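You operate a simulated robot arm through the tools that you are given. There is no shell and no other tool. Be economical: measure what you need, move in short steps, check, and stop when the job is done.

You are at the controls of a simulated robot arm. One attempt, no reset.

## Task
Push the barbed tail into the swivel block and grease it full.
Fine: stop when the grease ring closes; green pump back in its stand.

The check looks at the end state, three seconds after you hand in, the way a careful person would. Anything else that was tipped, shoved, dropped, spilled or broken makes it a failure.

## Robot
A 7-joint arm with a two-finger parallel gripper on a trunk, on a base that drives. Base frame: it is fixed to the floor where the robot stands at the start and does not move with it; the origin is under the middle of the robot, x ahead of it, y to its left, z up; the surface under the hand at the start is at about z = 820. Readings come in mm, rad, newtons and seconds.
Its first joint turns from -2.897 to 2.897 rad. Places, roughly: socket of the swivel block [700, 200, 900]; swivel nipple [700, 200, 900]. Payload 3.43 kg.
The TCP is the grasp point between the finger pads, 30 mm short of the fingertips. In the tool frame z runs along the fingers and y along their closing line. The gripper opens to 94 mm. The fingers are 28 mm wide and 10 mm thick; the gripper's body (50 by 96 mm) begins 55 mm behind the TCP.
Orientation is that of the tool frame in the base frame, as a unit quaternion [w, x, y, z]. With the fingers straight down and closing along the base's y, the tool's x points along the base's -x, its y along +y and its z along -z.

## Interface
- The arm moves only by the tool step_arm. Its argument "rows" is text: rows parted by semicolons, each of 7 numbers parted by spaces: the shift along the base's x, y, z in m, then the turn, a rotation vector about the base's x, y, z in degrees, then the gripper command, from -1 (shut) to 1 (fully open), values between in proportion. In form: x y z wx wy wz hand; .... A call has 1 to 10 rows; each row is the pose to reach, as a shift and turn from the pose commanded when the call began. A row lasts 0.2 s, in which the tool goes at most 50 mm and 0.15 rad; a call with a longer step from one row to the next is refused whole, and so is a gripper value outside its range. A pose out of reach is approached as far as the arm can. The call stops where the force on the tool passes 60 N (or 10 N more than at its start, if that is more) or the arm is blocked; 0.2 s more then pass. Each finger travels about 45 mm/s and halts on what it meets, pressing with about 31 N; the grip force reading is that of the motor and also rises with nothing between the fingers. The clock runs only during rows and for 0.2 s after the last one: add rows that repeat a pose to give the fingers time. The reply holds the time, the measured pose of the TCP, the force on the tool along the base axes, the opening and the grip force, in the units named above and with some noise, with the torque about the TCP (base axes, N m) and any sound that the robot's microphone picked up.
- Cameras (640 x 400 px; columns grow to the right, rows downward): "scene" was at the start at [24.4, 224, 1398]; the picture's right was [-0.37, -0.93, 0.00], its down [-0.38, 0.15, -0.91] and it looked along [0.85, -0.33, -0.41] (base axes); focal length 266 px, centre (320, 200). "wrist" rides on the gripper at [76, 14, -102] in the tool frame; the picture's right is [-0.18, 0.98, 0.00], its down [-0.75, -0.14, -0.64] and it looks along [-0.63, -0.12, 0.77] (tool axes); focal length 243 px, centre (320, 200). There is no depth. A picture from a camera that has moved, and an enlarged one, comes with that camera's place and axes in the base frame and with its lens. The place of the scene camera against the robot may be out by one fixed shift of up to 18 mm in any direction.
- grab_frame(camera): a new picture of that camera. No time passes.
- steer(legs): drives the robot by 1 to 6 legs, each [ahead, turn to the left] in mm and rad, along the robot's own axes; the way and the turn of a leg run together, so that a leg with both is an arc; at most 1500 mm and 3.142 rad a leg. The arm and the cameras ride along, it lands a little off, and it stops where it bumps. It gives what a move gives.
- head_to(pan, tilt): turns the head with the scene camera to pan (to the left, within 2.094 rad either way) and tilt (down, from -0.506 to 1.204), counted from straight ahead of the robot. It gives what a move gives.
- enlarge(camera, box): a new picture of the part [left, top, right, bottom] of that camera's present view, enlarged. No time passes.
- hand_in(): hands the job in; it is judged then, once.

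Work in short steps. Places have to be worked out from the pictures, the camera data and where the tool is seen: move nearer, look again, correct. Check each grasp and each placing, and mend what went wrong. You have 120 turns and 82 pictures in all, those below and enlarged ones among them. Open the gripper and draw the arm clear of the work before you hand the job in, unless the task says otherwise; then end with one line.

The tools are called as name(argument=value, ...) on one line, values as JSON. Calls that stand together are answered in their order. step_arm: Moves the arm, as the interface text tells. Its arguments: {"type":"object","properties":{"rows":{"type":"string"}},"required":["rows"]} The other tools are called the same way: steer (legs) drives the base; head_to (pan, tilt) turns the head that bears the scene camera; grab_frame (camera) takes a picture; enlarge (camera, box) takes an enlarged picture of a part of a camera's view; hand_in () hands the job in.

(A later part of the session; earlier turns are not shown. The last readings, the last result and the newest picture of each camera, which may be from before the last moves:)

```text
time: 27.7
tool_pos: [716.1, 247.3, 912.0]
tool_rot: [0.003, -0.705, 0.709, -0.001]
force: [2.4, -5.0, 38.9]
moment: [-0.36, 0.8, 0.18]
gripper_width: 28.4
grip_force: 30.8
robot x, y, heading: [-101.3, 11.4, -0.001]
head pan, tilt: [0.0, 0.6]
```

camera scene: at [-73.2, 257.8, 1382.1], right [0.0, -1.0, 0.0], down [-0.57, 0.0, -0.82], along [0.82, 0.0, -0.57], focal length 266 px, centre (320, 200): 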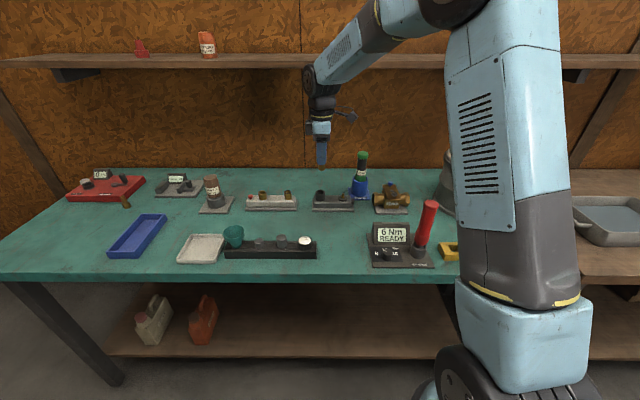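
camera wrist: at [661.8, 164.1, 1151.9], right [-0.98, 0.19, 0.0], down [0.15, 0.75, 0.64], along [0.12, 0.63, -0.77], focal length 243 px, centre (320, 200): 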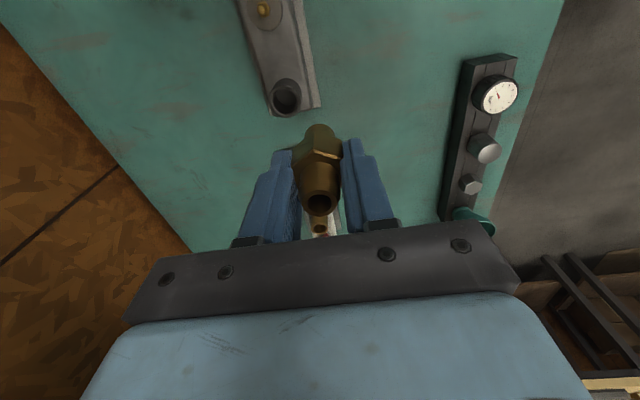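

Resistance is rising steadily to 39 N at z 912. I keep pressing slowly to see whether it yields like a seal.

step_arm(rows="0 0 -0.001 0 0 0 -1;0 0 -0.002 0 0 0 -1;0 0 -0.003 0 0 0 -1;0 0 -0.004 0 0 0 -1")

enlarge(camera="wrist", box=[240, 60, 400, 180])

```text
time: 28.3
tool_pos: [716.4, 248.0, 913.6]
tool_rot: [0.003, -0.705, 0.709, -0.001]
force: [-2.8, -0.9, 9.9]
moment: [-0.14, 0.22, -0.02]
gripper_width: 28.3
grip_force: 31.1
robot x, y, heading: [-101.4, 8.3, -0.0]
head pan, tilt: [0.0, 0.6]
stopped in row 2: the force on the tool passed its limit at 63 N (the readings are from after the stop); the commanded pose is now the measured one
```

```text
3.33 times, centred on (320, 120) of wrist
camera zoom: at [701.8, 168.7, 1014.6], right [-0.98, 0.19, -0.01], down [0.14, 0.75, 0.65], along [0.13, 0.63, -0.76], focal length 809 px, centre (320, 467)
```

zoom: 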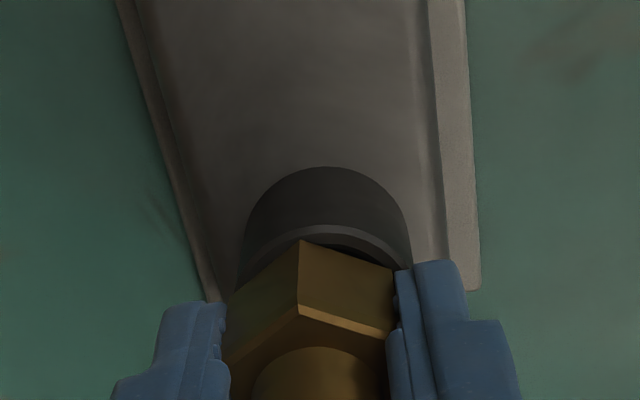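

The hard stop looks like the fingertips (TCP − 30 ≈ 884) landing on the socket rim, not the tail itself. The spigot is well inside the bore, so I open slightly and see how it settles.

step_arm(rows="0 0 0.001 0 0 0 -1;0 0 0.001 0 0 0 -0.3;0 0 0.001 0 0 0 -0.2;0 0 0.001 0 0 0 -0.2;0 0 0.012 0 0 0 -0.2;0 0 0.025 0 0 0 -0.2;0 0 0.025 0 0 0 -0.2")

enlarge(camera="wrist", box=[240, 60, 400, 180])

enlarge(camera="scene", box=[304, 165, 344, 197])

```text
time: 29.9
tool_pos: [717.0, 246.5, 937.2]
tool_rot: [0.002, -0.704, 0.71, -0.001]
force: [0.1, 0.1, 0.3]
moment: [-0.02, 0.02, -0.04]
gripper_width: 37.6
grip_force: 0.0
robot x, y, heading: [-99.6, 12.3, 0.002]
head pan, tilt: [0.0, 0.6]
```

```text
3.33 times, centred on (320, 120) of wrist
camera zoom: at [702.0, 168.7, 1038.4], right [-0.98, 0.19, 0.0], down [0.14, 0.75, 0.64], along [0.13, 0.63, -0.76], focal length 809 px, centre (320, 467)
```

zoom: 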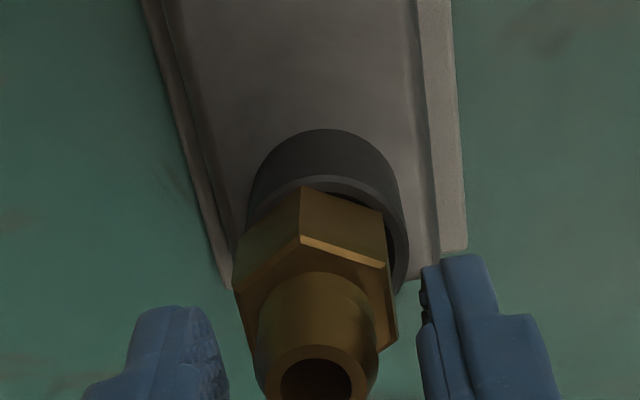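

```text
12.50 times, centred on (324, 181) of scene
camera zoom: at [-73.2, 257.9, 1382.1], right [0.0, -1.0, 0.0], down [-0.57, 0.0, -0.82], along [0.82, 0.0, -0.57], focal length 3326 px, centre (270, 438)
```

zoom: 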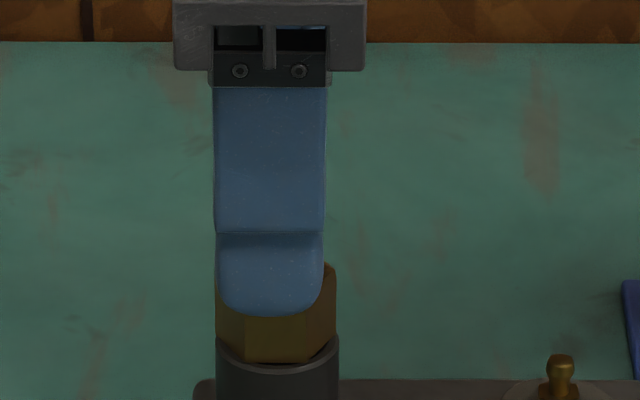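

The tail stands in the socket a few mm proud, with the hex not yet on the rim. I regrip about 8 mm higher and press straight down.

step_arm(rows="-0.0005 -0.0005 -0.008 0 0 0 -0.2;-0.0005 -0.0005 -0.0145 0 0 0 -0.2;-0.0005 -0.0005 -0.0145 0 0 0 -1;-0.0005 -0.0005 -0.0145 0 0 0 -1;-0.0005 -0.0005 -0.0145 0 0 0 -1")

enlarge(camera="wrist", box=[240, 60, 400, 180])

enlarge(camera="scene", box=[304, 165, 344, 197])

```text
time: 31.1
tool_pos: [717.6, 246.8, 922.3]
tool_rot: [0.003, -0.705, 0.71, -0.001]
force: [10.5, 1.8, -0.7]
moment: [0.05, -0.2, 0.0]
gripper_width: 28.3
grip_force: 31.2
robot x, y, heading: [-101.7, 9.7, -0.0]
head pan, tilt: [0.0, 0.6]
```

```text
3.33 times, centred on (320, 120) of wrist
camera zoom: at [702.1, 168.3, 1023.5], right [-0.98, 0.19, 0.0], down [0.14, 0.75, 0.65], along [0.13, 0.63, -0.76], focal length 809 px, centre (320, 467)
```

zoom: 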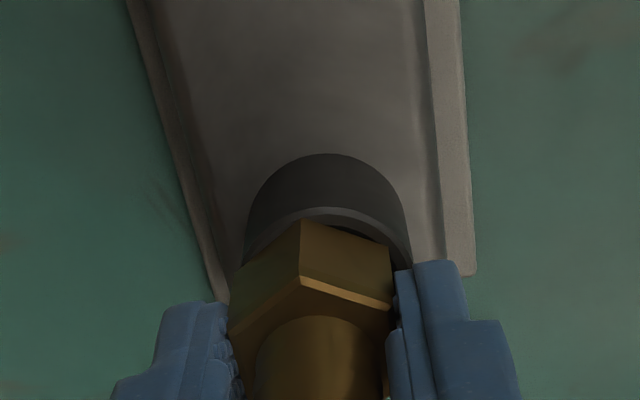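

```text
12.50 times, centred on (324, 181) of scene
camera zoom: at [-72.5, 258.0, 1382.1], right [0.0, -1.0, 0.0], down [-0.57, 0.0, -0.82], along [0.82, 0.0, -0.57], focal length 3326 px, centre (270, 438)
```

zoom: 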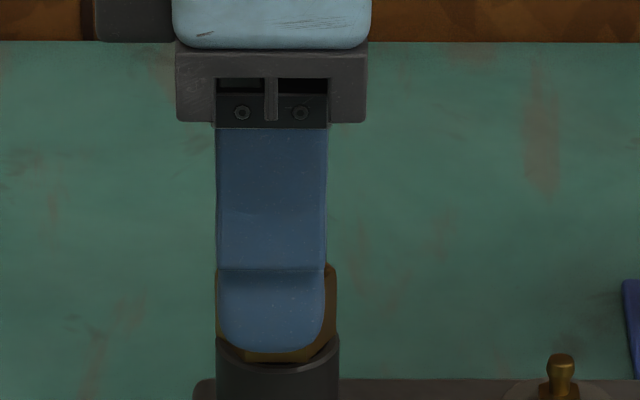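

A side force of +10 N says the bore wants the tail about 1 mm farther in +x. I relieve that and press down in 1 mm steps.

step_arm(rows="0.001 0 0 0 0.2 0 -1;0.001 0 -0.001 0 0.2 0 -1;0.001 0 -0.002 0 0.2 0 -1;0.001 0 -0.003 0 0.2 0 -1;0.001 0 -0.004 0 0.2 0 -1;0.001 0 -0.005 0 0.2 0 -1;0.001 0 -0.006 0 0.2 0 -1")

enlarge(camera="scene", box=[304, 165, 344, 197])

```text
time: 32.7
tool_pos: [717.9, 247.2, 917.7]
tool_rot: [0.002, -0.704, 0.71, 0.0]
force: [10.7, 1.2, 23.0]
moment: [-0.06, -0.25, 0.01]
gripper_width: 28.3
grip_force: 31.2
robot x, y, heading: [-99.8, 9.3, -0.007]
head pan, tilt: [0.0, 0.6]
```

```text
12.50 times, centred on (324, 181) of scene
camera zoom: at [-73.7, 257.7, 1382.1], right [0.0, -1.0, 0.0], down [-0.57, 0.0, -0.82], along [0.82, 0.0, -0.57], focal length 3326 px, centre (270, 438)
```

zoom: 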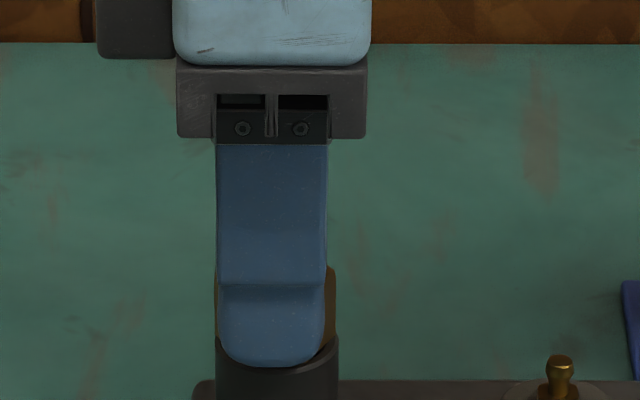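

The fingers slid down the hex while the tail stayed put, so something holds it at this depth. I release, rise and look at the tail in the socket.

step_arm(rows="0 0 0 0 0 0 -0.3;0 0 0 0 0 0 0;0 0 0.01 0 0 0 0;0 0 0.04 0 0 0 0;0 0 0.08 0 0 0 0;0 0 0.08 0 0 0 0")

enlarge(camera="wrist", box=[260, 40, 380, 130])

enlarge(camera="scene", box=[304, 170, 344, 202])

```text
time: 34.1
tool_pos: [717.5, 246.9, 997.4]
tool_rot: [0.002, -0.705, 0.709, 0.001]
force: [-0.1, -0.2, -0.1]
moment: [-0.01, -0.01, -0.01]
gripper_width: 46.9
grip_force: 0.1
robot x, y, heading: [-102.0, 13.1, 0.001]
head pan, tilt: [0.0, 0.6]
```

```text
4.44 times, centred on (320, 85) of wrist
camera zoom: at [702.8, 167.8, 1099.9], right [-0.98, 0.19, 0.0], down [0.15, 0.75, 0.64], along [0.12, 0.63, -0.76], focal length 1078 px, centre (320, 711)
```

zoom: 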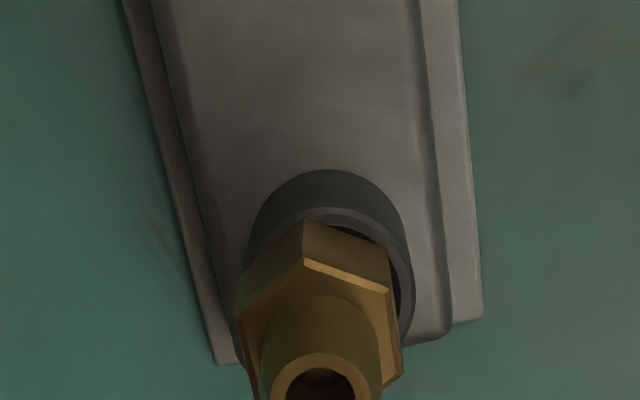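

```text
12.50 times, centred on (324, 186) of scene
camera zoom: at [-73.2, 257.9, 1382.1], right [0.0, -1.0, 0.0], down [-0.57, 0.0, -0.82], along [0.82, 0.0, -0.57], focal length 3326 px, centre (270, 375)
```

zoom: 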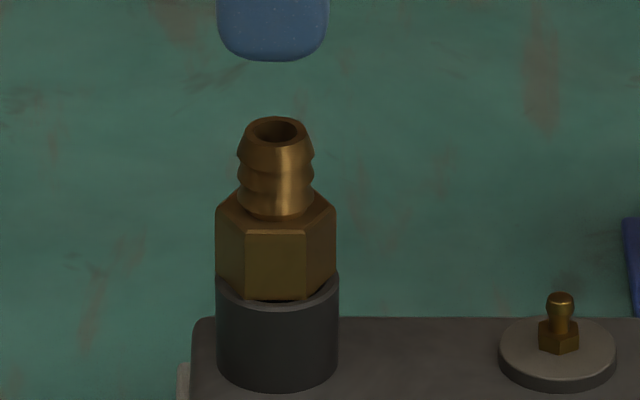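

The hex now sits at or very near the rim. I zoom closer to check for a gap or tilt.

enlarge(camera="scene", box=[316, 184, 332, 194])

enlarge(camera="wrist", box=[296, 76, 356, 126])

```text
16.00 times, centred on (324, 189) of scene
camera zoom: at [-73.2, 257.9, 1382.1], right [0.0, -1.0, 0.0], down [-0.57, 0.0, -0.82], along [0.82, 0.0, -0.57], focal length 4257 px, centre (256, 376)
```

zoom: 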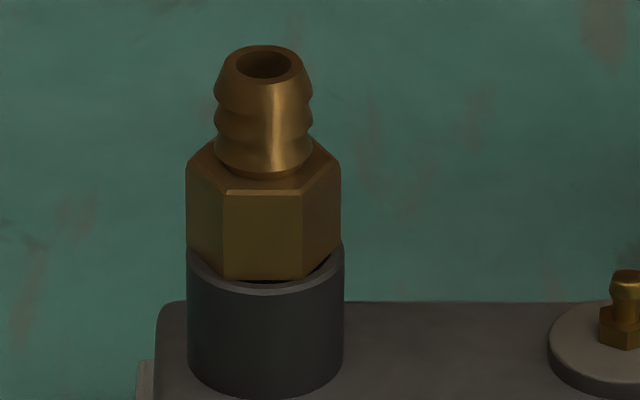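

```text
8.00 times, centred on (326, 101) of wrist
camera zoom: at [702.8, 167.8, 1099.9], right [-0.98, 0.19, 0.0], down [0.15, 0.75, 0.64], along [0.12, 0.63, -0.76], focal length 1941 px, centre (272, 992)
```

zoom: 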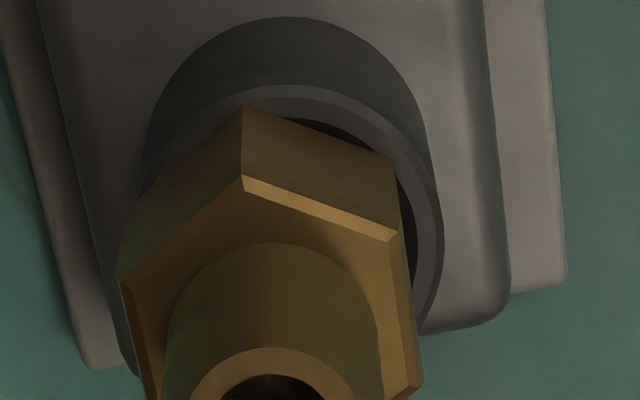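

By the geometry the hex shoulder is on or within 1–2 mm of the rim, but offset slightly in +x. I regrip lightly at its own position and tug up 2 mm to see whether it is retained.

step_arm(rows="0.001 0 -0.04 0 0 0 0;0.001 0 -0.075 0 0 0 0;0.001 0 -0.075 0 0 0 -1;0.001 0 -0.075 0 0 0 -1;0.001 0 -0.075 0 0 0 -1;0.001 0 -0.074 0 0 0 -1;0.001 0 -0.073 0 0 0 -1")

enlarge(camera="scene", box=[316, 184, 332, 194])

```text
time: 35.7
tool_pos: [718.4, 246.0, 923.6]
tool_rot: [0.001, -0.705, 0.71, 0.001]
force: [-17.3, -1.9, -8.1]
moment: [-0.12, 0.64, -0.03]
gripper_width: 28.3
grip_force: 30.6
robot x, y, heading: [-100.2, 8.6, -0.001]
head pan, tilt: [0.0, 0.6]
```

```text
16.00 times, centred on (324, 189) of scene
camera zoom: at [-73.6, 257.9, 1382.1], right [0.0, -1.0, 0.0], down [-0.57, 0.0, -0.82], along [0.82, 0.0, -0.57], focal length 4257 px, centre (256, 376)
```

zoom: 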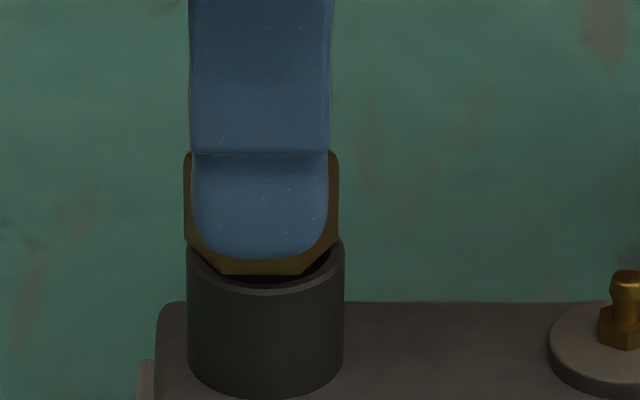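

It moved up with light friction, so it is not retained, and the side forces put the bore centre at x ≈ 717.3. The grip slips at about 25 N, so I re-centre, release, and push from above with closed fingers on the barb top.

step_arm(rows="-0.0012 0 0 0 0 0 -1;-0.0012 0 -0.003 0 0 0 -1;-0.0012 0 -0.003 0 0 0 -0.4;-0.0012 0 -0.003 0 0 0 0;-0.0012 0 0.02 0 0 0 0;-0.0012 0 0.05 0 0 0 0;-0.0012 0 0.05 0 0 0 -1;-0.0012 0 0.05 0 0 0 -1;-0.0012 0 0.05 0 0 0 -1;-0.0012 0 0.05 0 0 0 -1")

enlarge(camera="scene", box=[312, 175, 336, 195])

enlarge(camera="wrist", box=[260, 70, 380, 190])

```text
time: 37.9
tool_pos: [719.4, 246.8, 973.6]
tool_rot: [0.002, -0.705, 0.71, 0.001]
force: [0.1, 0.7, 0.1]
moment: [-0.02, 0.03, 0.02]
gripper_width: 0.1
grip_force: 30.5
robot x, y, heading: [-98.0, 10.6, -0.002]
head pan, tilt: [0.0, 0.6]
```

```text
16.00 times, centred on (324, 185) of scene
camera zoom: at [-73.2, 257.9, 1382.1], right [0.0, -1.0, 0.0], down [-0.57, 0.0, -0.82], along [0.82, 0.0, -0.57], focal length 4257 px, centre (256, 440)
```

zoom: 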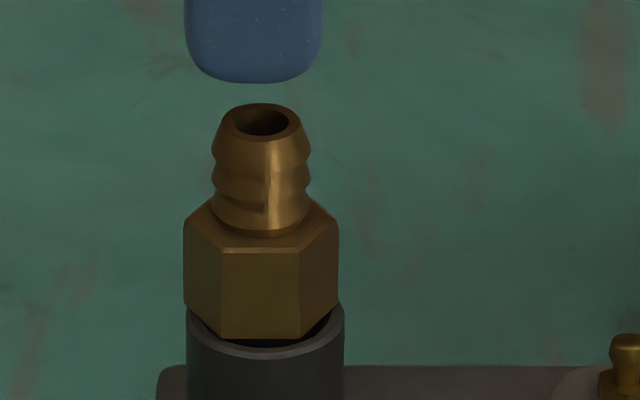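

```text
3.33 times, centred on (320, 130) of wrist
camera zoom: at [703.0, 169.1, 1075.4], right [-0.98, 0.19, 0.0], down [0.15, 0.75, 0.64], along [0.12, 0.63, -0.76], focal length 809 px, centre (320, 433)
```

zoom: 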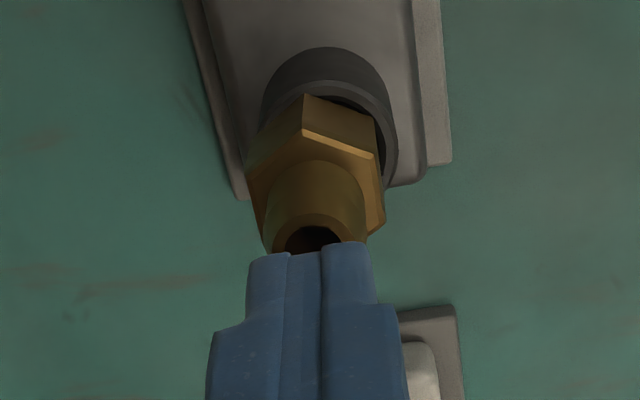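

The tail sits about 2–3 mm proud and the closed fingers are about 1.7 mm too far in +y. I correct that and press down on the barb.

step_arm(rows="-0.001 -0.0017 -0.006 0 0 0 -1;-0.001 -0.0017 -0.012 0 0 0 -1;-0.001 -0.0017 -0.015 0 0 0 -1;-0.001 -0.0017 -0.017 0 0 0 -1;-0.001 -0.0017 -0.019 0 0 0 -1;-0.001 -0.0017 -0.021 0 0 0 -1;-0.001 -0.0017 -0.023 0 0 0 -1;-0.001 -0.0017 -0.025 0 0 0 -1")

enlarge(camera="scene", box=[312, 175, 336, 195])

```text
time: 39.3
tool_pos: [717.3, 246.3, 959.0]
tool_rot: [0.006, -0.705, 0.709, -0.001]
force: [-5.3, -0.9, 14.4]
moment: [-0.17, 0.22, -0.02]
gripper_width: 0.2
grip_force: 30.5
robot x, y, heading: [-99.3, 11.8, -0.004]
head pan, tilt: [0.0, 0.6]
stopped in row 7: the force on the tool passed its limit at 64 N (the readings are from after the stop); the commanded pose is now the measured one
```

```text
16.00 times, centred on (324, 185) of scene
camera zoom: at [-74.2, 257.7, 1382.1], right [0.0, -1.0, 0.0], down [-0.56, 0.0, -0.83], along [0.83, 0.0, -0.56], focal length 4257 px, centre (256, 440)
```

zoom: 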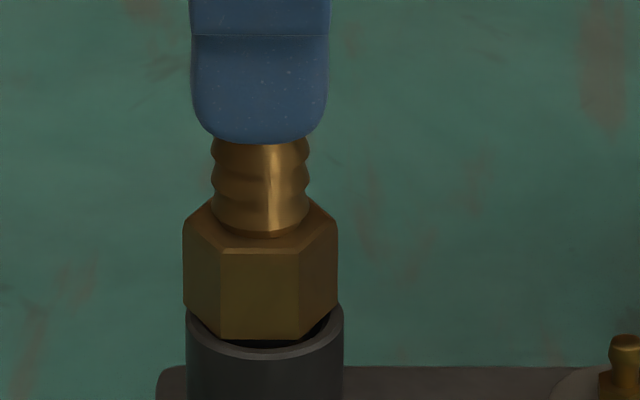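

64 N on top did not move it, so something is wedged. I regrip, pull the tail out and look at spigot and bore together.

step_arm(rows="0 0 0.012 0 0 0 -0.2;0 0 0.012 0 0 0 0;0 0 0.012 0 0 0 0;0 0 -0.015 0 0 0 0;0 0 -0.04 0 0 0 0;0 0 -0.04 0 0 0 -1;0 0 -0.04 0 0 0 -1;0 0 -0.04 0 0 0 -1")

step_arm(rows="0 0 0.005 0 0 0 -1;0 0 0.02 0 0 0 -1;0 0 0.05 0 0 0 -1;0 0 0.07 0 0 0 -1;0 0 0.07 0 0 0 -1")

enlarge(camera="scene", box=[306, 166, 342, 196])

```text
time: 41.1
tool_pos: [718.3, 244.5, 916.9]
tool_rot: [0.005, -0.704, 0.71, -0.001]
force: [-0.8, -1.5, 2.5]
moment: [-0.11, 0.41, -0.04]
gripper_width: 28.4
grip_force: 30.9
robot x, y, heading: [-100.0, 12.0, 0.001]
head pan, tilt: [0.0, 0.6]
```

```text
time: 42.3
tool_pos: [717.8, 243.6, 986.6]
tool_rot: [0.005, -0.704, 0.71, -0.001]
force: [-0.1, 0.0, -0.9]
moment: [0.01, -0.02, -0.03]
gripper_width: 28.3
grip_force: 31.0
robot x, y, heading: [-99.6, 15.1, -0.002]
head pan, tilt: [0.0, 0.6]
```

```text
13.33 times, centred on (324, 181) of scene
camera zoom: at [-73.1, 257.9, 1382.1], right [0.0, -1.0, 0.0], down [-0.57, 0.0, -0.82], along [0.82, 0.0, -0.57], focal length 3547 px, centre (267, 453)
```

zoom: 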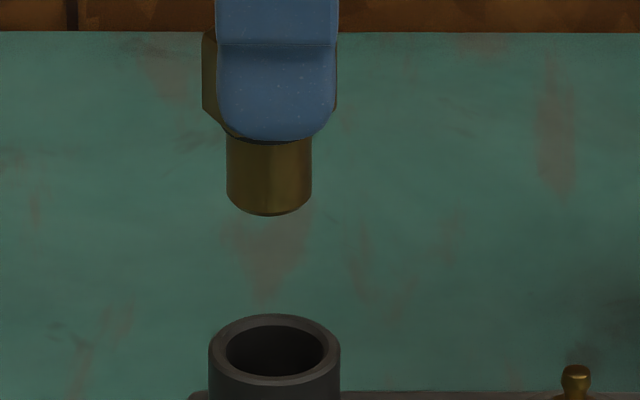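

The spigot is plain, 22 mm wide and about 29 mm long; the bore is 25.4 mm. I look into the bore for a seal or step.

enlarge(camera="wrist", box=[292, 80, 344, 118])

```text
10.53 times, centred on (318, 99) of wrist
camera zoom: at [701.9, 165.8, 1088.5], right [-0.98, 0.19, -0.01], down [0.14, 0.75, 0.65], along [0.13, 0.63, -0.76], focal length 2554 px, centre (341, 1263)
```

zoom: 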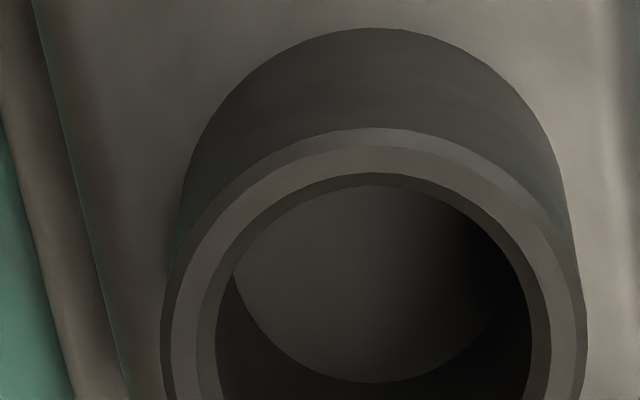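

The bore is plain, 25.6 mm wide with a chamfer. The jam torque earlier (lever about −20 mm in x) shows that the −x fingertip was landing on the rim. With the present higher grip I straighten the hand, centre the spigot and reinsert.

step_arm(rows="-0.0008 -0.001 -0.01 -0.3 0.48 0 -1;-0.0008 -0.001 -0.03 -0.3 0.48 0 -1;-0.0008 -0.001 -0.05 -0.3 0.48 0 -1;-0.0008 -0.001 -0.06 -0.3 0.48 0 -1;-0.0008 -0.001 -0.064 -0.3 0.48 0 -1;-0.0008 -0.001 -0.066 -0.3 0.48 0 -1;-0.0008 -0.001 -0.068 -0.3 0.48 0 -1")

```text
time: 43.9
tool_pos: [717.5, 243.7, 918.9]
tool_rot: [0.0, -0.705, 0.709, 0.0]
force: [0.2, 0.3, 0.0]
moment: [0.01, 0.01, 0.0]
gripper_width: 28.3
grip_force: 30.7
robot x, y, heading: [-98.5, 15.2, 0.002]
head pan, tilt: [0.0, 0.6]
```

Inserted with no side force at all and the hand upright. I press on in 1 mm steps.

step_arm(rows="0 0 -0.001 0 0 0 -1;0 0 -0.002 0 0 0 -1;0 0 -0.003 0 0 0 -1;0 0 -0.004 0 0 0 -1;0 0 -0.005 0 0 0 -1;0 0 -0.006 0 0 0 -1;0 0 -0.006 0 0 0 -1")

```text
time: 45.5
tool_pos: [718.2, 244.9, 914.3]
tool_rot: [0.001, -0.705, 0.709, -0.001]
force: [7.3, 0.1, 22.6]
moment: [0.11, -0.09, -0.05]
gripper_width: 28.5
grip_force: 30.6
robot x, y, heading: [-98.1, 14.8, -0.003]
head pan, tilt: [0.0, 0.6]
```

step_arm(rows="0 0 -0.001 0 0 0 -1;0 0 -0.002 0 0 0 -1;0 0 -0.003 0 0 0 -1;0 0 -0.003 0 0 0 -1")

enlarge(camera="scene", box=[312, 179, 336, 195])

```text
time: 46.5
tool_pos: [717.0, 244.8, 912.8]
tool_rot: [0.002, -0.705, 0.709, -0.001]
force: [14.6, -0.8, 45.7]
moment: [-0.34, 0.84, 0.31]
gripper_width: 28.6
grip_force: 31.1
robot x, y, heading: [-104.5, 12.5, 0.0]
head pan, tilt: [0.0, 0.6]
```

```text
16.00 times, centred on (324, 187) of scene
camera zoom: at [-74.6, 257.4, 1382.2], right [0.0, -1.0, 0.0], down [-0.56, 0.0, -0.83], along [0.83, 0.0, -0.56], focal length 4257 px, centre (256, 408)
```

zoom: 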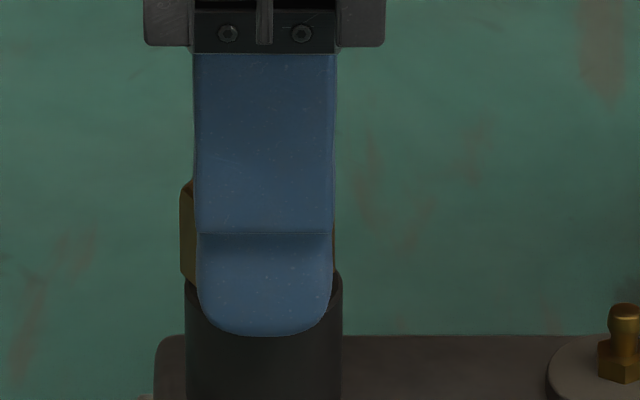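

The tail again resists about 23 N through the grip until a finger touches the rim. I release it, now centred, and try a slower, firmer push from above.

step_arm(rows="0 0 0.004 0 0 0 -1;0 0 0.004 0 0 0 -0.4;0 0 0.004 0 0 0 0;0 0 0.03 0 0 0 0;0 0 0.06 0 0 0 0;0 0 0.06 0 0 0 -1;0 0 0.06 0 0 0 -1;0 0 0.06 0 0 0 -1;0 0 0.06 0 0 0 -1")

enlarge(camera="scene", box=[312, 177, 336, 195])

enlarge(camera="wrist", box=[270, 70, 370, 150])

```text
time: 48.5
tool_pos: [716.4, 246.6, 970.2]
tool_rot: [0.001, -0.705, 0.709, -0.001]
force: [0.2, 0.1, 0.5]
moment: [-0.02, 0.03, 0.01]
gripper_width: 0.3
grip_force: 31.5
robot x, y, heading: [-99.4, 10.2, -0.006]
head pan, tilt: [0.0, 0.6]
```

```text
16.00 times, centred on (324, 186) of scene
camera zoom: at [-73.2, 257.9, 1382.1], right [0.0, -1.0, 0.0], down [-0.57, 0.0, -0.82], along [0.82, 0.0, -0.57], focal length 4257 px, centre (256, 424)
```

zoom: 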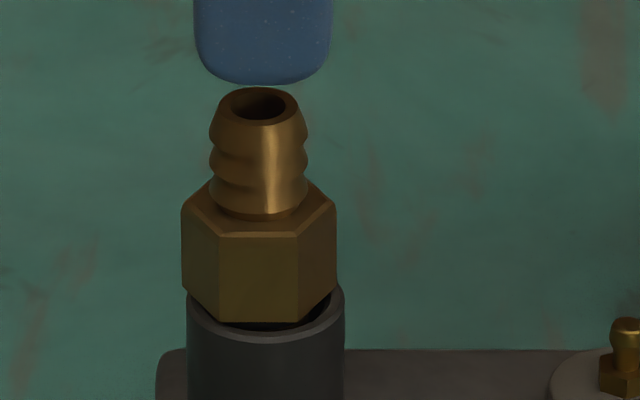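

```text
5.00 times, centred on (320, 110) of wrist
camera zoom: at [701.5, 167.5, 1072.2], right [-0.98, 0.19, 0.0], down [0.15, 0.75, 0.64], along [0.12, 0.63, -0.77], focal length 1213 px, centre (320, 650)
```

zoom: 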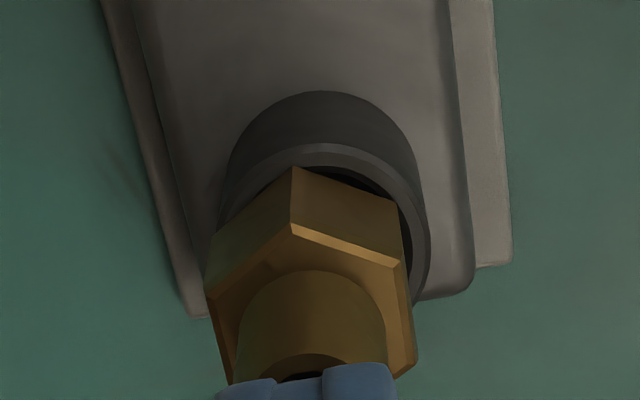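

The tail again stops about 2 mm proud of the rim, offset about 2 mm toward +x, at the same depth each time. I press on it from above, slower and centred on the barb.

step_arm(rows="0.0015 0.0007 -0.008 0 0 0 -1;0.0015 0.0007 -0.012 0 0 0 -1;0.0015 0.0007 -0.013 0 0 0 -1;0.0015 0.0007 -0.014 0 0 0 -1;0.0015 0.0007 -0.015 0 0 0 -1;0.0015 0.0007 -0.0155 0 0 0 -1;0.0015 0.0007 -0.016 0 0 0 -1;0.0015 0.0007 -0.0165 0 0 0 -1")

```text
time: 50.2
tool_pos: [720.1, 246.6, 959.2]
tool_rot: [0.004, -0.704, 0.71, -0.003]
force: [-5.9, -1.6, 12.9]
moment: [-0.12, 0.16, 0.02]
gripper_width: 0.0
grip_force: 30.7
robot x, y, heading: [-102.1, 13.3, 0.002]
head pan, tilt: [0.0, 0.6]
stopped in row 8: the force on the tool passed its limit at 62 N (the readings are from after the stop); the commanded pose is now the measured one
```

Same hard stop at 62 N. I build up preload gradually to see whether a somewhat higher force seats it.

step_arm(rows="0 0 -0.0005 0 0 0 -1;0 0 -0.001 0 0 0 -1;0 0 -0.0014 0 0 0 -1;0 0 -0.0017 0 0 0 -1;0 0 -0.0017 0 0 0 -1")

```text
time: 51.4
tool_pos: [718.7, 246.0, 959.2]
tool_rot: [0.006, -0.705, 0.709, -0.002]
force: [-0.5, 2.7, 46.1]
moment: [-0.04, 0.06, -0.01]
gripper_width: 0.2
grip_force: 30.7
robot x, y, heading: [-102.8, 9.8, 0.001]
head pan, tilt: [0.0, 0.6]
```

step_arm(rows="0 0 -0.0003 0 0 0 -1;0 0 -0.0005 0 0 0 -1")

step_arm(rows="0 0 -0.0003 0 0 0 -1;0 0 -0.0005 0 0 0 -1")

step_arm(rows="0 0 -0.0002 0 0 0 -1;0 0 -0.0004 0 0 0 -1")

```text
time: 52.1
tool_pos: [721.2, 246.1, 959.1]
tool_rot: [0.006, -0.705, 0.709, -0.003]
force: [-6.8, -2.2, 15.1]
moment: [-0.15, 0.22, -0.06]
gripper_width: 0.1
grip_force: 30.7
robot x, y, heading: [-101.4, 11.0, -0.002]
head pan, tilt: [0.0, 0.6]
stopped in row 2: the force on the tool passed its limit at 60 N (the readings are from after the stop); the commanded pose is now the measured one
```

```text
time: 52.7
tool_pos: [720.7, 245.1, 959.8]
tool_rot: [0.006, -0.705, 0.71, -0.003]
force: [-0.9, -1.5, 27.5]
moment: [-0.18, 0.06, 0.02]
gripper_width: 0.1
grip_force: 30.6
robot x, y, heading: [-100.6, 10.4, 0.0]
head pan, tilt: [0.0, 0.6]
```

```text
time: 53.3
tool_pos: [721.2, 246.0, 959.8]
tool_rot: [0.007, -0.705, 0.71, -0.003]
force: [0.6, -1.7, 36.7]
moment: [-0.19, -0.01, -0.02]
gripper_width: 0.3
grip_force: 30.7
robot x, y, heading: [-101.4, 16.6, 0.002]
head pan, tilt: [0.0, 0.6]
```

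It is rigid at the same height regardless of force or lateral position, and the wrist rays put the hex underside within about 1 mm of the rim. So I judge the shoulder is resting on the rim. I straighten the hand, regrip, lift a few mm, centre the tail laterally and set it down again.

step_arm(rows="0 0 0.012 0 0 0 -0.2;-0.002 0 0.012 -0.3 0.8 0 0;-0.0042 0 0.012 -0.3 0.8 0 0;-0.0042 0 -0.015 -0.3 0.8 0 0;-0.0042 0 -0.035 -0.3 0.8 0 0;-0.0042 0 -0.035 -0.3 0.8 0 -1;-0.0042 0 -0.035 -0.3 0.8 0 -1;-0.0042 0 -0.035 -0.3 0.8 0 -1")

step_arm(rows="0 0 0.004 0 0 0 -1;0 0 0.008 0 0 0 -1;0 0 0.008 0 0 0 -1")

enlarge(camera="scene", box=[312, 177, 336, 195])

```text
time: 55.1
tool_pos: [718.5, 246.7, 921.1]
tool_rot: [-0.002, -0.704, 0.71, 0.0]
force: [-1.5, -1.2, 0.3]
moment: [-0.06, 0.04, -0.02]
gripper_width: 28.8
grip_force: 31.2
robot x, y, heading: [-104.2, 13.7, 0.001]
head pan, tilt: [0.0, 0.6]
```

```text
time: 55.9
tool_pos: [716.5, 245.6, 929.5]
tool_rot: [-0.002, -0.704, 0.71, 0.001]
force: [-0.4, -0.5, -0.6]
moment: [-0.03, -0.01, -0.03]
gripper_width: 28.7
grip_force: 31.1
robot x, y, heading: [-101.4, 15.9, -0.004]
head pan, tilt: [0.0, 0.6]
```

```text
16.00 times, centred on (324, 186) of scene
camera zoom: at [-73.1, 257.9, 1382.1], right [0.0, -1.0, 0.0], down [-0.57, 0.0, -0.82], along [0.82, 0.0, -0.57], focal length 4257 px, centre (256, 424)
```

zoom: 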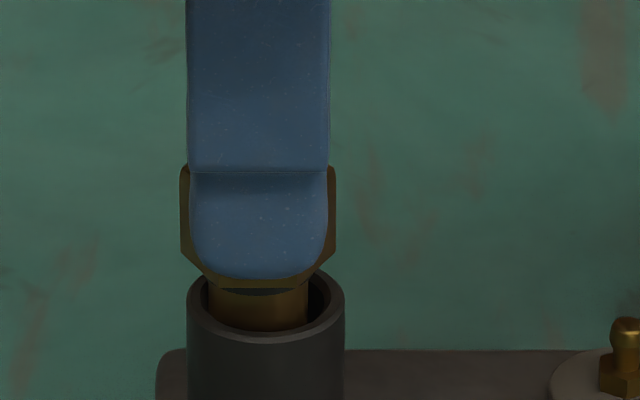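

Lifted freely, and the spigot is 1.4 mm too far in +y. I shift y and lower past the earlier stop height to see if it goes deeper when centred.

step_arm(rows="0 -0.0014 0 0 0 0 -1;0 -0.0014 -0.004 0 0 0 -1;0 -0.0014 -0.007 0 0 0 -1;0 -0.0014 -0.008 0 0 0 -1;0 -0.0014 -0.009 0 0 0 -1;0 -0.0014 -0.01 0 0 0 -1;0 -0.0014 -0.011 0 0 0 -1")

enlarge(camera="scene", box=[312, 177, 336, 195])

```text
time: 57.5
tool_pos: [715.2, 245.1, 920.5]
tool_rot: [-0.001, -0.704, 0.71, 0.0]
force: [3.0, -2.9, 22.6]
moment: [-0.06, -0.06, -0.03]
gripper_width: 28.7
grip_force: 31.1
robot x, y, heading: [-99.7, 13.0, 0.002]
head pan, tilt: [0.0, 0.6]
```

```text
16.00 times, centred on (324, 186) of scene
camera zoom: at [-74.0, 257.6, 1382.2], right [0.0, -1.0, 0.0], down [-0.56, 0.0, -0.83], along [0.83, 0.0, -0.56], focal length 4257 px, centre (256, 424)
```

zoom: 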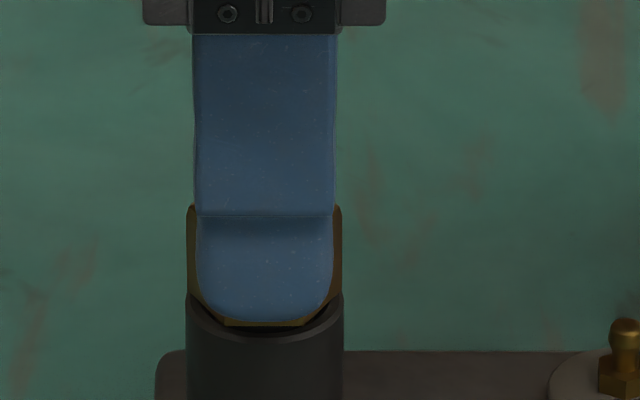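

The tail is now centred in both axes. I release it and give one more top push from this centred position.

step_arm(rows="0 0 0.001 0 0 0 -0.8;0 0 0.001 0 0 0 -0.3;0 0 0.001 0 0 0 0;0 0 0.03 0 0 0 0;0 0 0.05 0 0 0 -0.5;0 0 0.05 0 0 0 -1;0 0 0.05 0 0 0 -1;0 0 0.05 0 0 0 -1;0 0 0.05 0 0 0 -1")

step_arm(rows="0 0 -0.008 0 0 0 -1;0 0 -0.01 0 0 0 -1;0 0 -0.011 0 0 0 -1;0 0 -0.012 0 0 0 -1;0 0 -0.013 0 0 0 -1;0 0 -0.0135 0 0 0 -1;0 0 -0.014 0 0 0 -1;0 0 -0.0145 0 0 0 -1;0 0 -0.015 0 0 0 -1;0 0 -0.0155 0 0 0 -1")

enlarge(camera="scene", box=[312, 177, 336, 195])

```text
time: 59.5
tool_pos: [714.7, 245.9, 970.5]
tool_rot: [-0.002, -0.705, 0.709, 0.0]
force: [-0.2, 0.7, -0.4]
moment: [-0.01, 0.03, 0.03]
gripper_width: 0.0
grip_force: 30.8
robot x, y, heading: [-101.6, 10.4, -0.001]
head pan, tilt: [0.0, 0.6]
```

```text
time: 61.2
tool_pos: [717.7, 246.4, 959.0]
tool_rot: [0.002, -0.705, 0.709, -0.002]
force: [-5.6, -1.3, 14.9]
moment: [-0.2, 0.2, -0.03]
gripper_width: 0.3
grip_force: 30.5
robot x, y, heading: [-98.6, 11.5, 0.005]
head pan, tilt: [0.0, 0.6]
stopped in row 8: the force on the tool passed its limit at 62 N (the readings are from after the stop); the commanded pose is now the measured one
```

```text
16.00 times, centred on (324, 186) of scene
camera zoom: at [-74.1, 257.7, 1382.1], right [0.0, -1.0, 0.0], down [-0.56, 0.0, -0.83], along [0.83, 0.0, -0.56], focal length 4257 px, centre (256, 424)
```

zoom: 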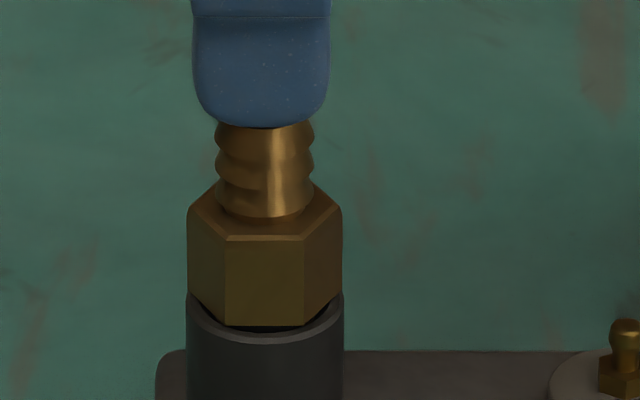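

The tail is centred and rigid on its seat. Next the pump, estimated at (787, 97) with its cap top near z 1000; I lift clear and move above it.

step_arm(rows="0 0 0.045 0 0.4 0 -1;0 0 0.09 0 0.4 0 -0.5;0 0 0.135 0 0.4 0 0;0 0 0.18 0 0.4 0 0.5;0.02 -0.04 0.18 0 0.4 0 1;0.04 -0.08 0.18 0 0.4 0 1;0.055 -0.115 0.18 0 0.4 0 1;0.068 -0.148 0.18 0 0.4 0 1;0.068 -0.148 0.18 0 0.4 0 1")

grab_frame(camera="wrist")

```text
time: 63.2
tool_pos: [787.1, 97.0, 1139.3]
tool_rot: [-0.001, -0.706, 0.709, 0.002]
force: [-0.6, -0.3, 0.6]
moment: [0.0, 0.01, 0.0]
gripper_width: 93.9
grip_force: 0.0
robot x, y, heading: [-96.8, 10.9, 0.003]
head pan, tilt: [0.0, 0.6]
```

```text
16 pictures are left
camera wrist: at [772.8, 19.1, 1242.0], right [-0.98, 0.19, 0.01], down [0.15, 0.75, 0.64], along [0.12, 0.63, -0.77], focal length 243 px, centre (320, 200)
```

wrist: 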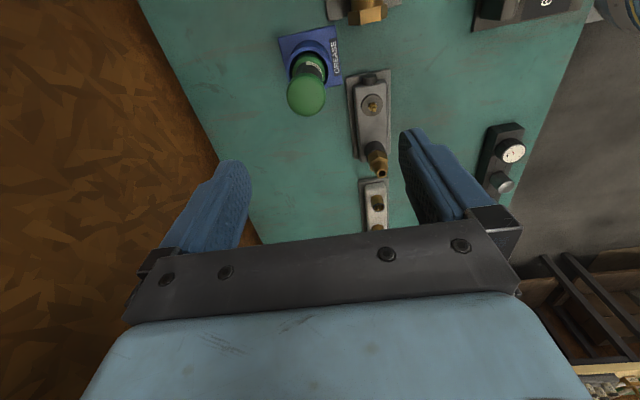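

Wrist rays put the pump at about (798, 89). I move over it and descend to z 1050 to check.

step_arm(rows="0.011 -0.008 -0.03 0 0 0 1;0.011 -0.008 -0.06 0 0 0 1;0.011 -0.008 -0.09 0 0 0 1;0.011 -0.008 -0.09 0 0 0 1")

grab_frame(camera="wrist")

enlarge(camera="scene", box=[320, 120, 400, 200])

```text
time: 64.2
tool_pos: [796.6, 90.7, 1050.1]
tool_rot: [0.0, -0.704, 0.71, 0.002]
force: [0.0, 0.3, 0.0]
moment: [0.01, 0.01, -0.01]
gripper_width: 93.8
grip_force: 0.1
robot x, y, heading: [-99.4, 13.5, -0.001]
head pan, tilt: [0.0, 0.6]
```

```text
15 pictures are left
camera wrist: at [781.0, 12.4, 1152.2], right [-0.98, 0.19, 0.0], down [0.15, 0.75, 0.64], along [0.12, 0.63, -0.77], focal length 243 px, centre (320, 200)
```

wrist: 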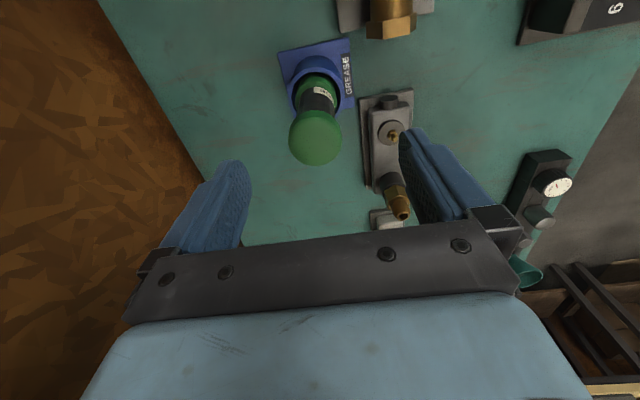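

```text
5.00 times, centred on (360, 160) of scene
camera zoom: at [-75.9, 257.7, 1382.2], right [0.0, -1.0, 0.0], down [-0.56, 0.0, -0.83], along [0.83, 0.0, -0.56], focal length 1330 px, centre (120, 400)
```

zoom: 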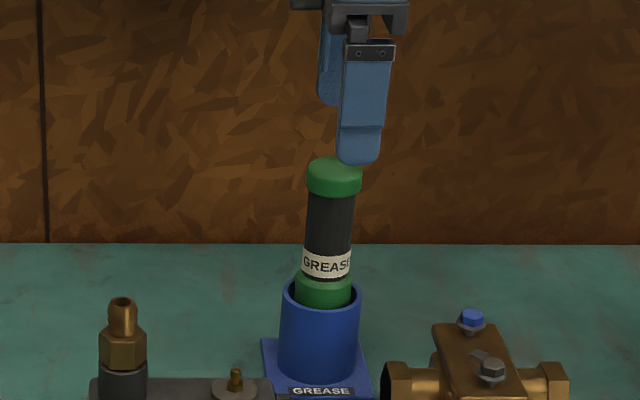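

Combining the rays, the cap top is at about (801, 94, 980). I go down to TCP z 940 on the black body with force watch.

step_arm(rows="0.004 0.003 -0.02 0 0 0 1;0.004 0.003 -0.04 0 0 0 1;0.004 0.003 -0.06 0 0 0 1;0.004 0.003 -0.08 0 0 0 1;0.004 0.003 -0.1 0 0 0 1;0.004 0.003 -0.11 0 0 0 1;0.004 0.003 -0.11 0 0 0 1")

enlarge(camera="scene", box=[330, 125, 394, 205])

```text
time: 65.8
tool_pos: [800.2, 93.8, 937.6]
tool_rot: [-0.002, -0.705, 0.709, 0.002]
force: [0.3, -0.8, 0.5]
moment: [-0.01, -0.04, -0.02]
gripper_width: 94.0
grip_force: 0.1
robot x, y, heading: [-101.6, 7.4, -0.003]
head pan, tilt: [0.0, 0.6]
```

```text
5.00 times, centred on (362, 165) of scene
camera zoom: at [-73.1, 257.9, 1382.1], right [0.0, -1.0, 0.0], down [-0.57, 0.0, -0.82], along [0.82, 0.0, -0.57], focal length 1330 px, centre (110, 375)
```

zoom: 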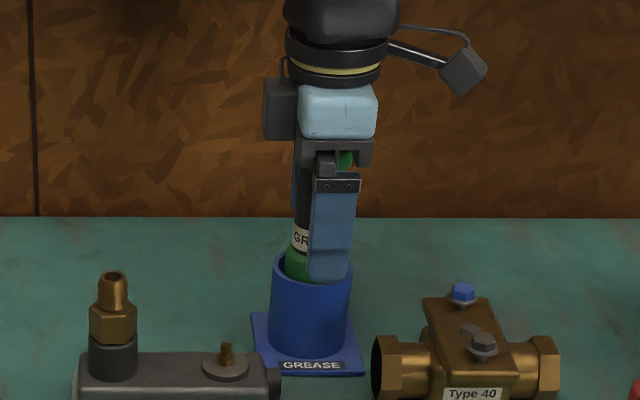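

The finger line is about 2–3 mm to the −y side of the pump axis. I shift +2 mm and close.

step_arm(rows="0 0.002 0 0 0 0 1;0 0.002 0 0 0 0 0.5;0 0.002 0 0 0 0 0;0 0.002 0 0 0 0 -0.5;0 0.002 0 0 0 0 -1;0 0.002 0 0 0 0 -1;0 0.002 0 0 0 0 -1")

```text
time: 67.4
tool_pos: [800.3, 95.5, 938.4]
tool_rot: [-0.001, -0.704, 0.71, 0.002]
force: [-2.8, -0.2, 0.6]
moment: [0.07, 0.22, -0.01]
gripper_width: 33.0
grip_force: 31.1
robot x, y, heading: [-99.9, 11.3, -0.006]
head pan, tilt: [0.0, 0.6]
```

The body is gripped at 33 mm, with a grip pose of about (800, 95.5, 938.4) to remember for returning. I lift straight up.

step_arm(rows="0 0 0.015 0 0 0 -1;0 0 0.03 0 0 0 -1;0 0 0.06 0 0 0 -1;0 0 0.09 0 0 0 -1;0 0 0.12 0 0 0 -1;0 0 0.15 0 0 0 -1;0 0 0.15 0 0 0 -1")

enlarge(camera="scene", box=[296, 110, 396, 200])

```text
time: 69.0
tool_pos: [799.1, 100.4, 1103.2]
tool_rot: [-0.009, 0.708, -0.706, 0.006]
force: [-0.3, 0.1, -3.8]
moment: [0.01, -0.01, 0.01]
gripper_width: 33.1
grip_force: 30.6
robot x, y, heading: [-101.7, 13.3, -0.005]
head pan, tilt: [0.0, 0.6]
```

```text
4.44 times, centred on (346, 155) of scene
camera zoom: at [-77.2, 258.1, 1382.1], right [0.0, -1.0, 0.0], down [-0.56, 0.0, -0.83], along [0.83, 0.0, -0.56], focal length 1182 px, centre (204, 400)
```

zoom: 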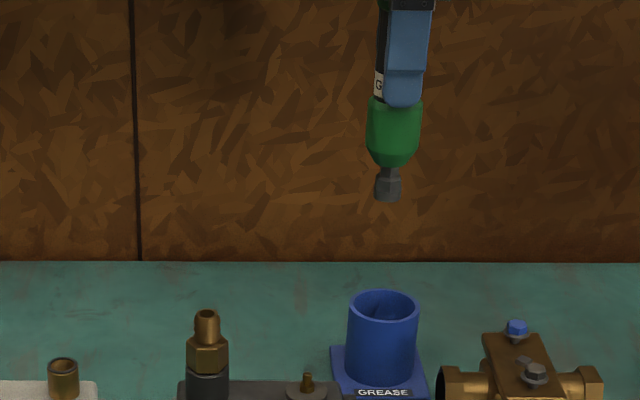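

The pump is out; the nozzle tip hangs about 117 mm below the TCP. The nipple is at about (716, 167) with its top near z 875, so I move over it at TCP z 1050.

step_arm(rows="-0.021 0.017 -0.01 0 0 0 -1;-0.042 0.034 -0.02 0 0 0 -1;-0.063 0.051 -0.03 0 0 0 -1;-0.083 0.07 -0.038 0 0 0 -1;-0.083 0.07 -0.038 0 0 0 -1")

enlarge(camera="scene", box=[310, 140, 390, 200])

enlarge(camera="wrist", box=[260, 50, 400, 170])

```text
time: 70.2
tool_pos: [718.4, 165.5, 1048.5]
tool_rot: [-0.002, -0.704, 0.71, 0.002]
force: [-0.5, 0.3, -4.7]
moment: [0.04, 0.0, -0.01]
gripper_width: 33.0
grip_force: 30.8
robot x, y, heading: [-103.9, 14.7, 0.001]
head pan, tilt: [0.0, 0.6]
```

```text
6.67 times, centred on (350, 170) of scene
camera zoom: at [-73.0, 257.9, 1382.1], right [0.0, -1.0, 0.0], down [-0.57, 0.0, -0.82], along [0.82, 0.0, -0.57], focal length 1774 px, centre (120, 400)
```

zoom: 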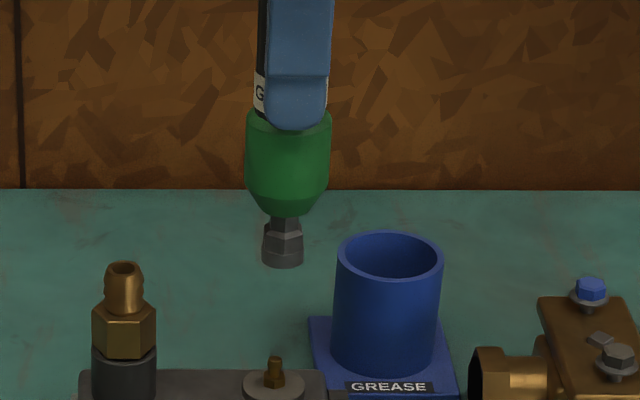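

```text
3.33 times, centred on (330, 110) of wrist
camera zoom: at [703.8, 86.8, 1151.2], right [-0.98, 0.19, 0.01], down [0.15, 0.75, 0.64], along [0.12, 0.63, -0.77], focal length 809 px, centre (287, 500)
```

zoom: 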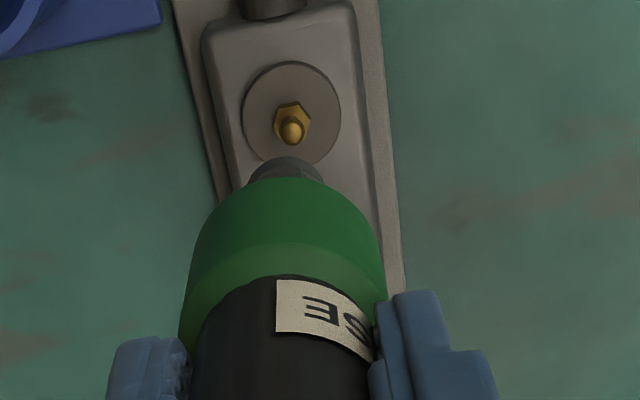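

The nozzle is about 1.2 mm off in y and 2 mm in x, with about 58 mm of vertical gap. I correct this, fix the small tilt, and descend 42 mm.

step_arm(rows="-0.0026 0.0012 -0.012 0 -0.3 0 -1;-0.0026 0.0012 -0.027 0 -0.3 0 -1;-0.0026 0.0012 -0.042 0 -0.3 0 -1;-0.0026 0.0012 -0.042 0 -0.3 0 -1")

enlarge(camera="scene", box=[330, 170, 362, 200])

enlarge(camera="wrist", box=[270, 60, 370, 140])

```text
time: 71.2
tool_pos: [713.9, 165.9, 1008.7]
tool_rot: [0.0, -0.705, 0.709, 0.0]
force: [0.2, 0.6, -4.8]
moment: [-0.02, -0.01, 0.03]
gripper_width: 33.0
grip_force: 30.8
robot x, y, heading: [-101.3, 14.2, 0.006]
head pan, tilt: [0.0, 0.6]
```

```text
13.33 times, centred on (346, 185) of scene
camera zoom: at [-72.9, 257.9, 1382.1], right [0.0, -1.0, 0.0], down [-0.57, 0.0, -0.82], along [0.82, 0.0, -0.57], focal length 3547 px, centre (-27, 400)
```

zoom: 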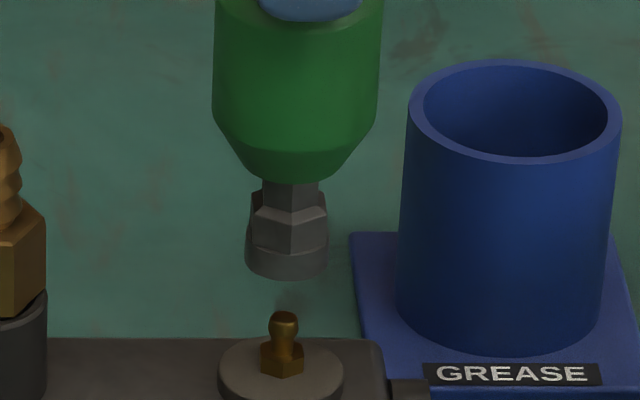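

```text
5.00 times, centred on (320, 100) of wrist
camera zoom: at [700.2, 87.8, 1109.9], right [-0.98, 0.19, 0.0], down [0.15, 0.75, 0.64], along [0.12, 0.63, -0.77], focal length 1213 px, centre (320, 700)
```

zoom: 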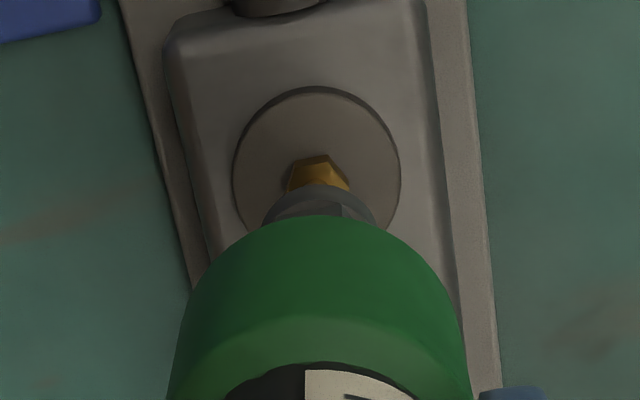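

The nozzle is aligned within about 0.5 mm with 16 mm to go. I nudge y +0.5 mm and descend slowly onto the nipple.

step_arm(rows="0 0.0005 -0.005 0 0 0 -1;0 0.0005 -0.01 0 0 0 -1;0 0.0005 -0.013 0 0 0 -1;0 0.0005 -0.015 0 0 0 -1;0 0.0005 -0.017 0 0 0 -1;0 0.0005 -0.019 0 0 0 -1")

```text
time: 72.6
tool_pos: [716.3, 166.8, 988.8]
tool_rot: [0.0, -0.706, 0.709, 0.0]
force: [-0.6, 0.3, -4.9]
moment: [0.03, -0.01, 0.0]
gripper_width: 33.2
grip_force: 31.2
robot x, y, heading: [-101.4, 13.4, -0.002]
head pan, tilt: [0.0, 0.6]
```

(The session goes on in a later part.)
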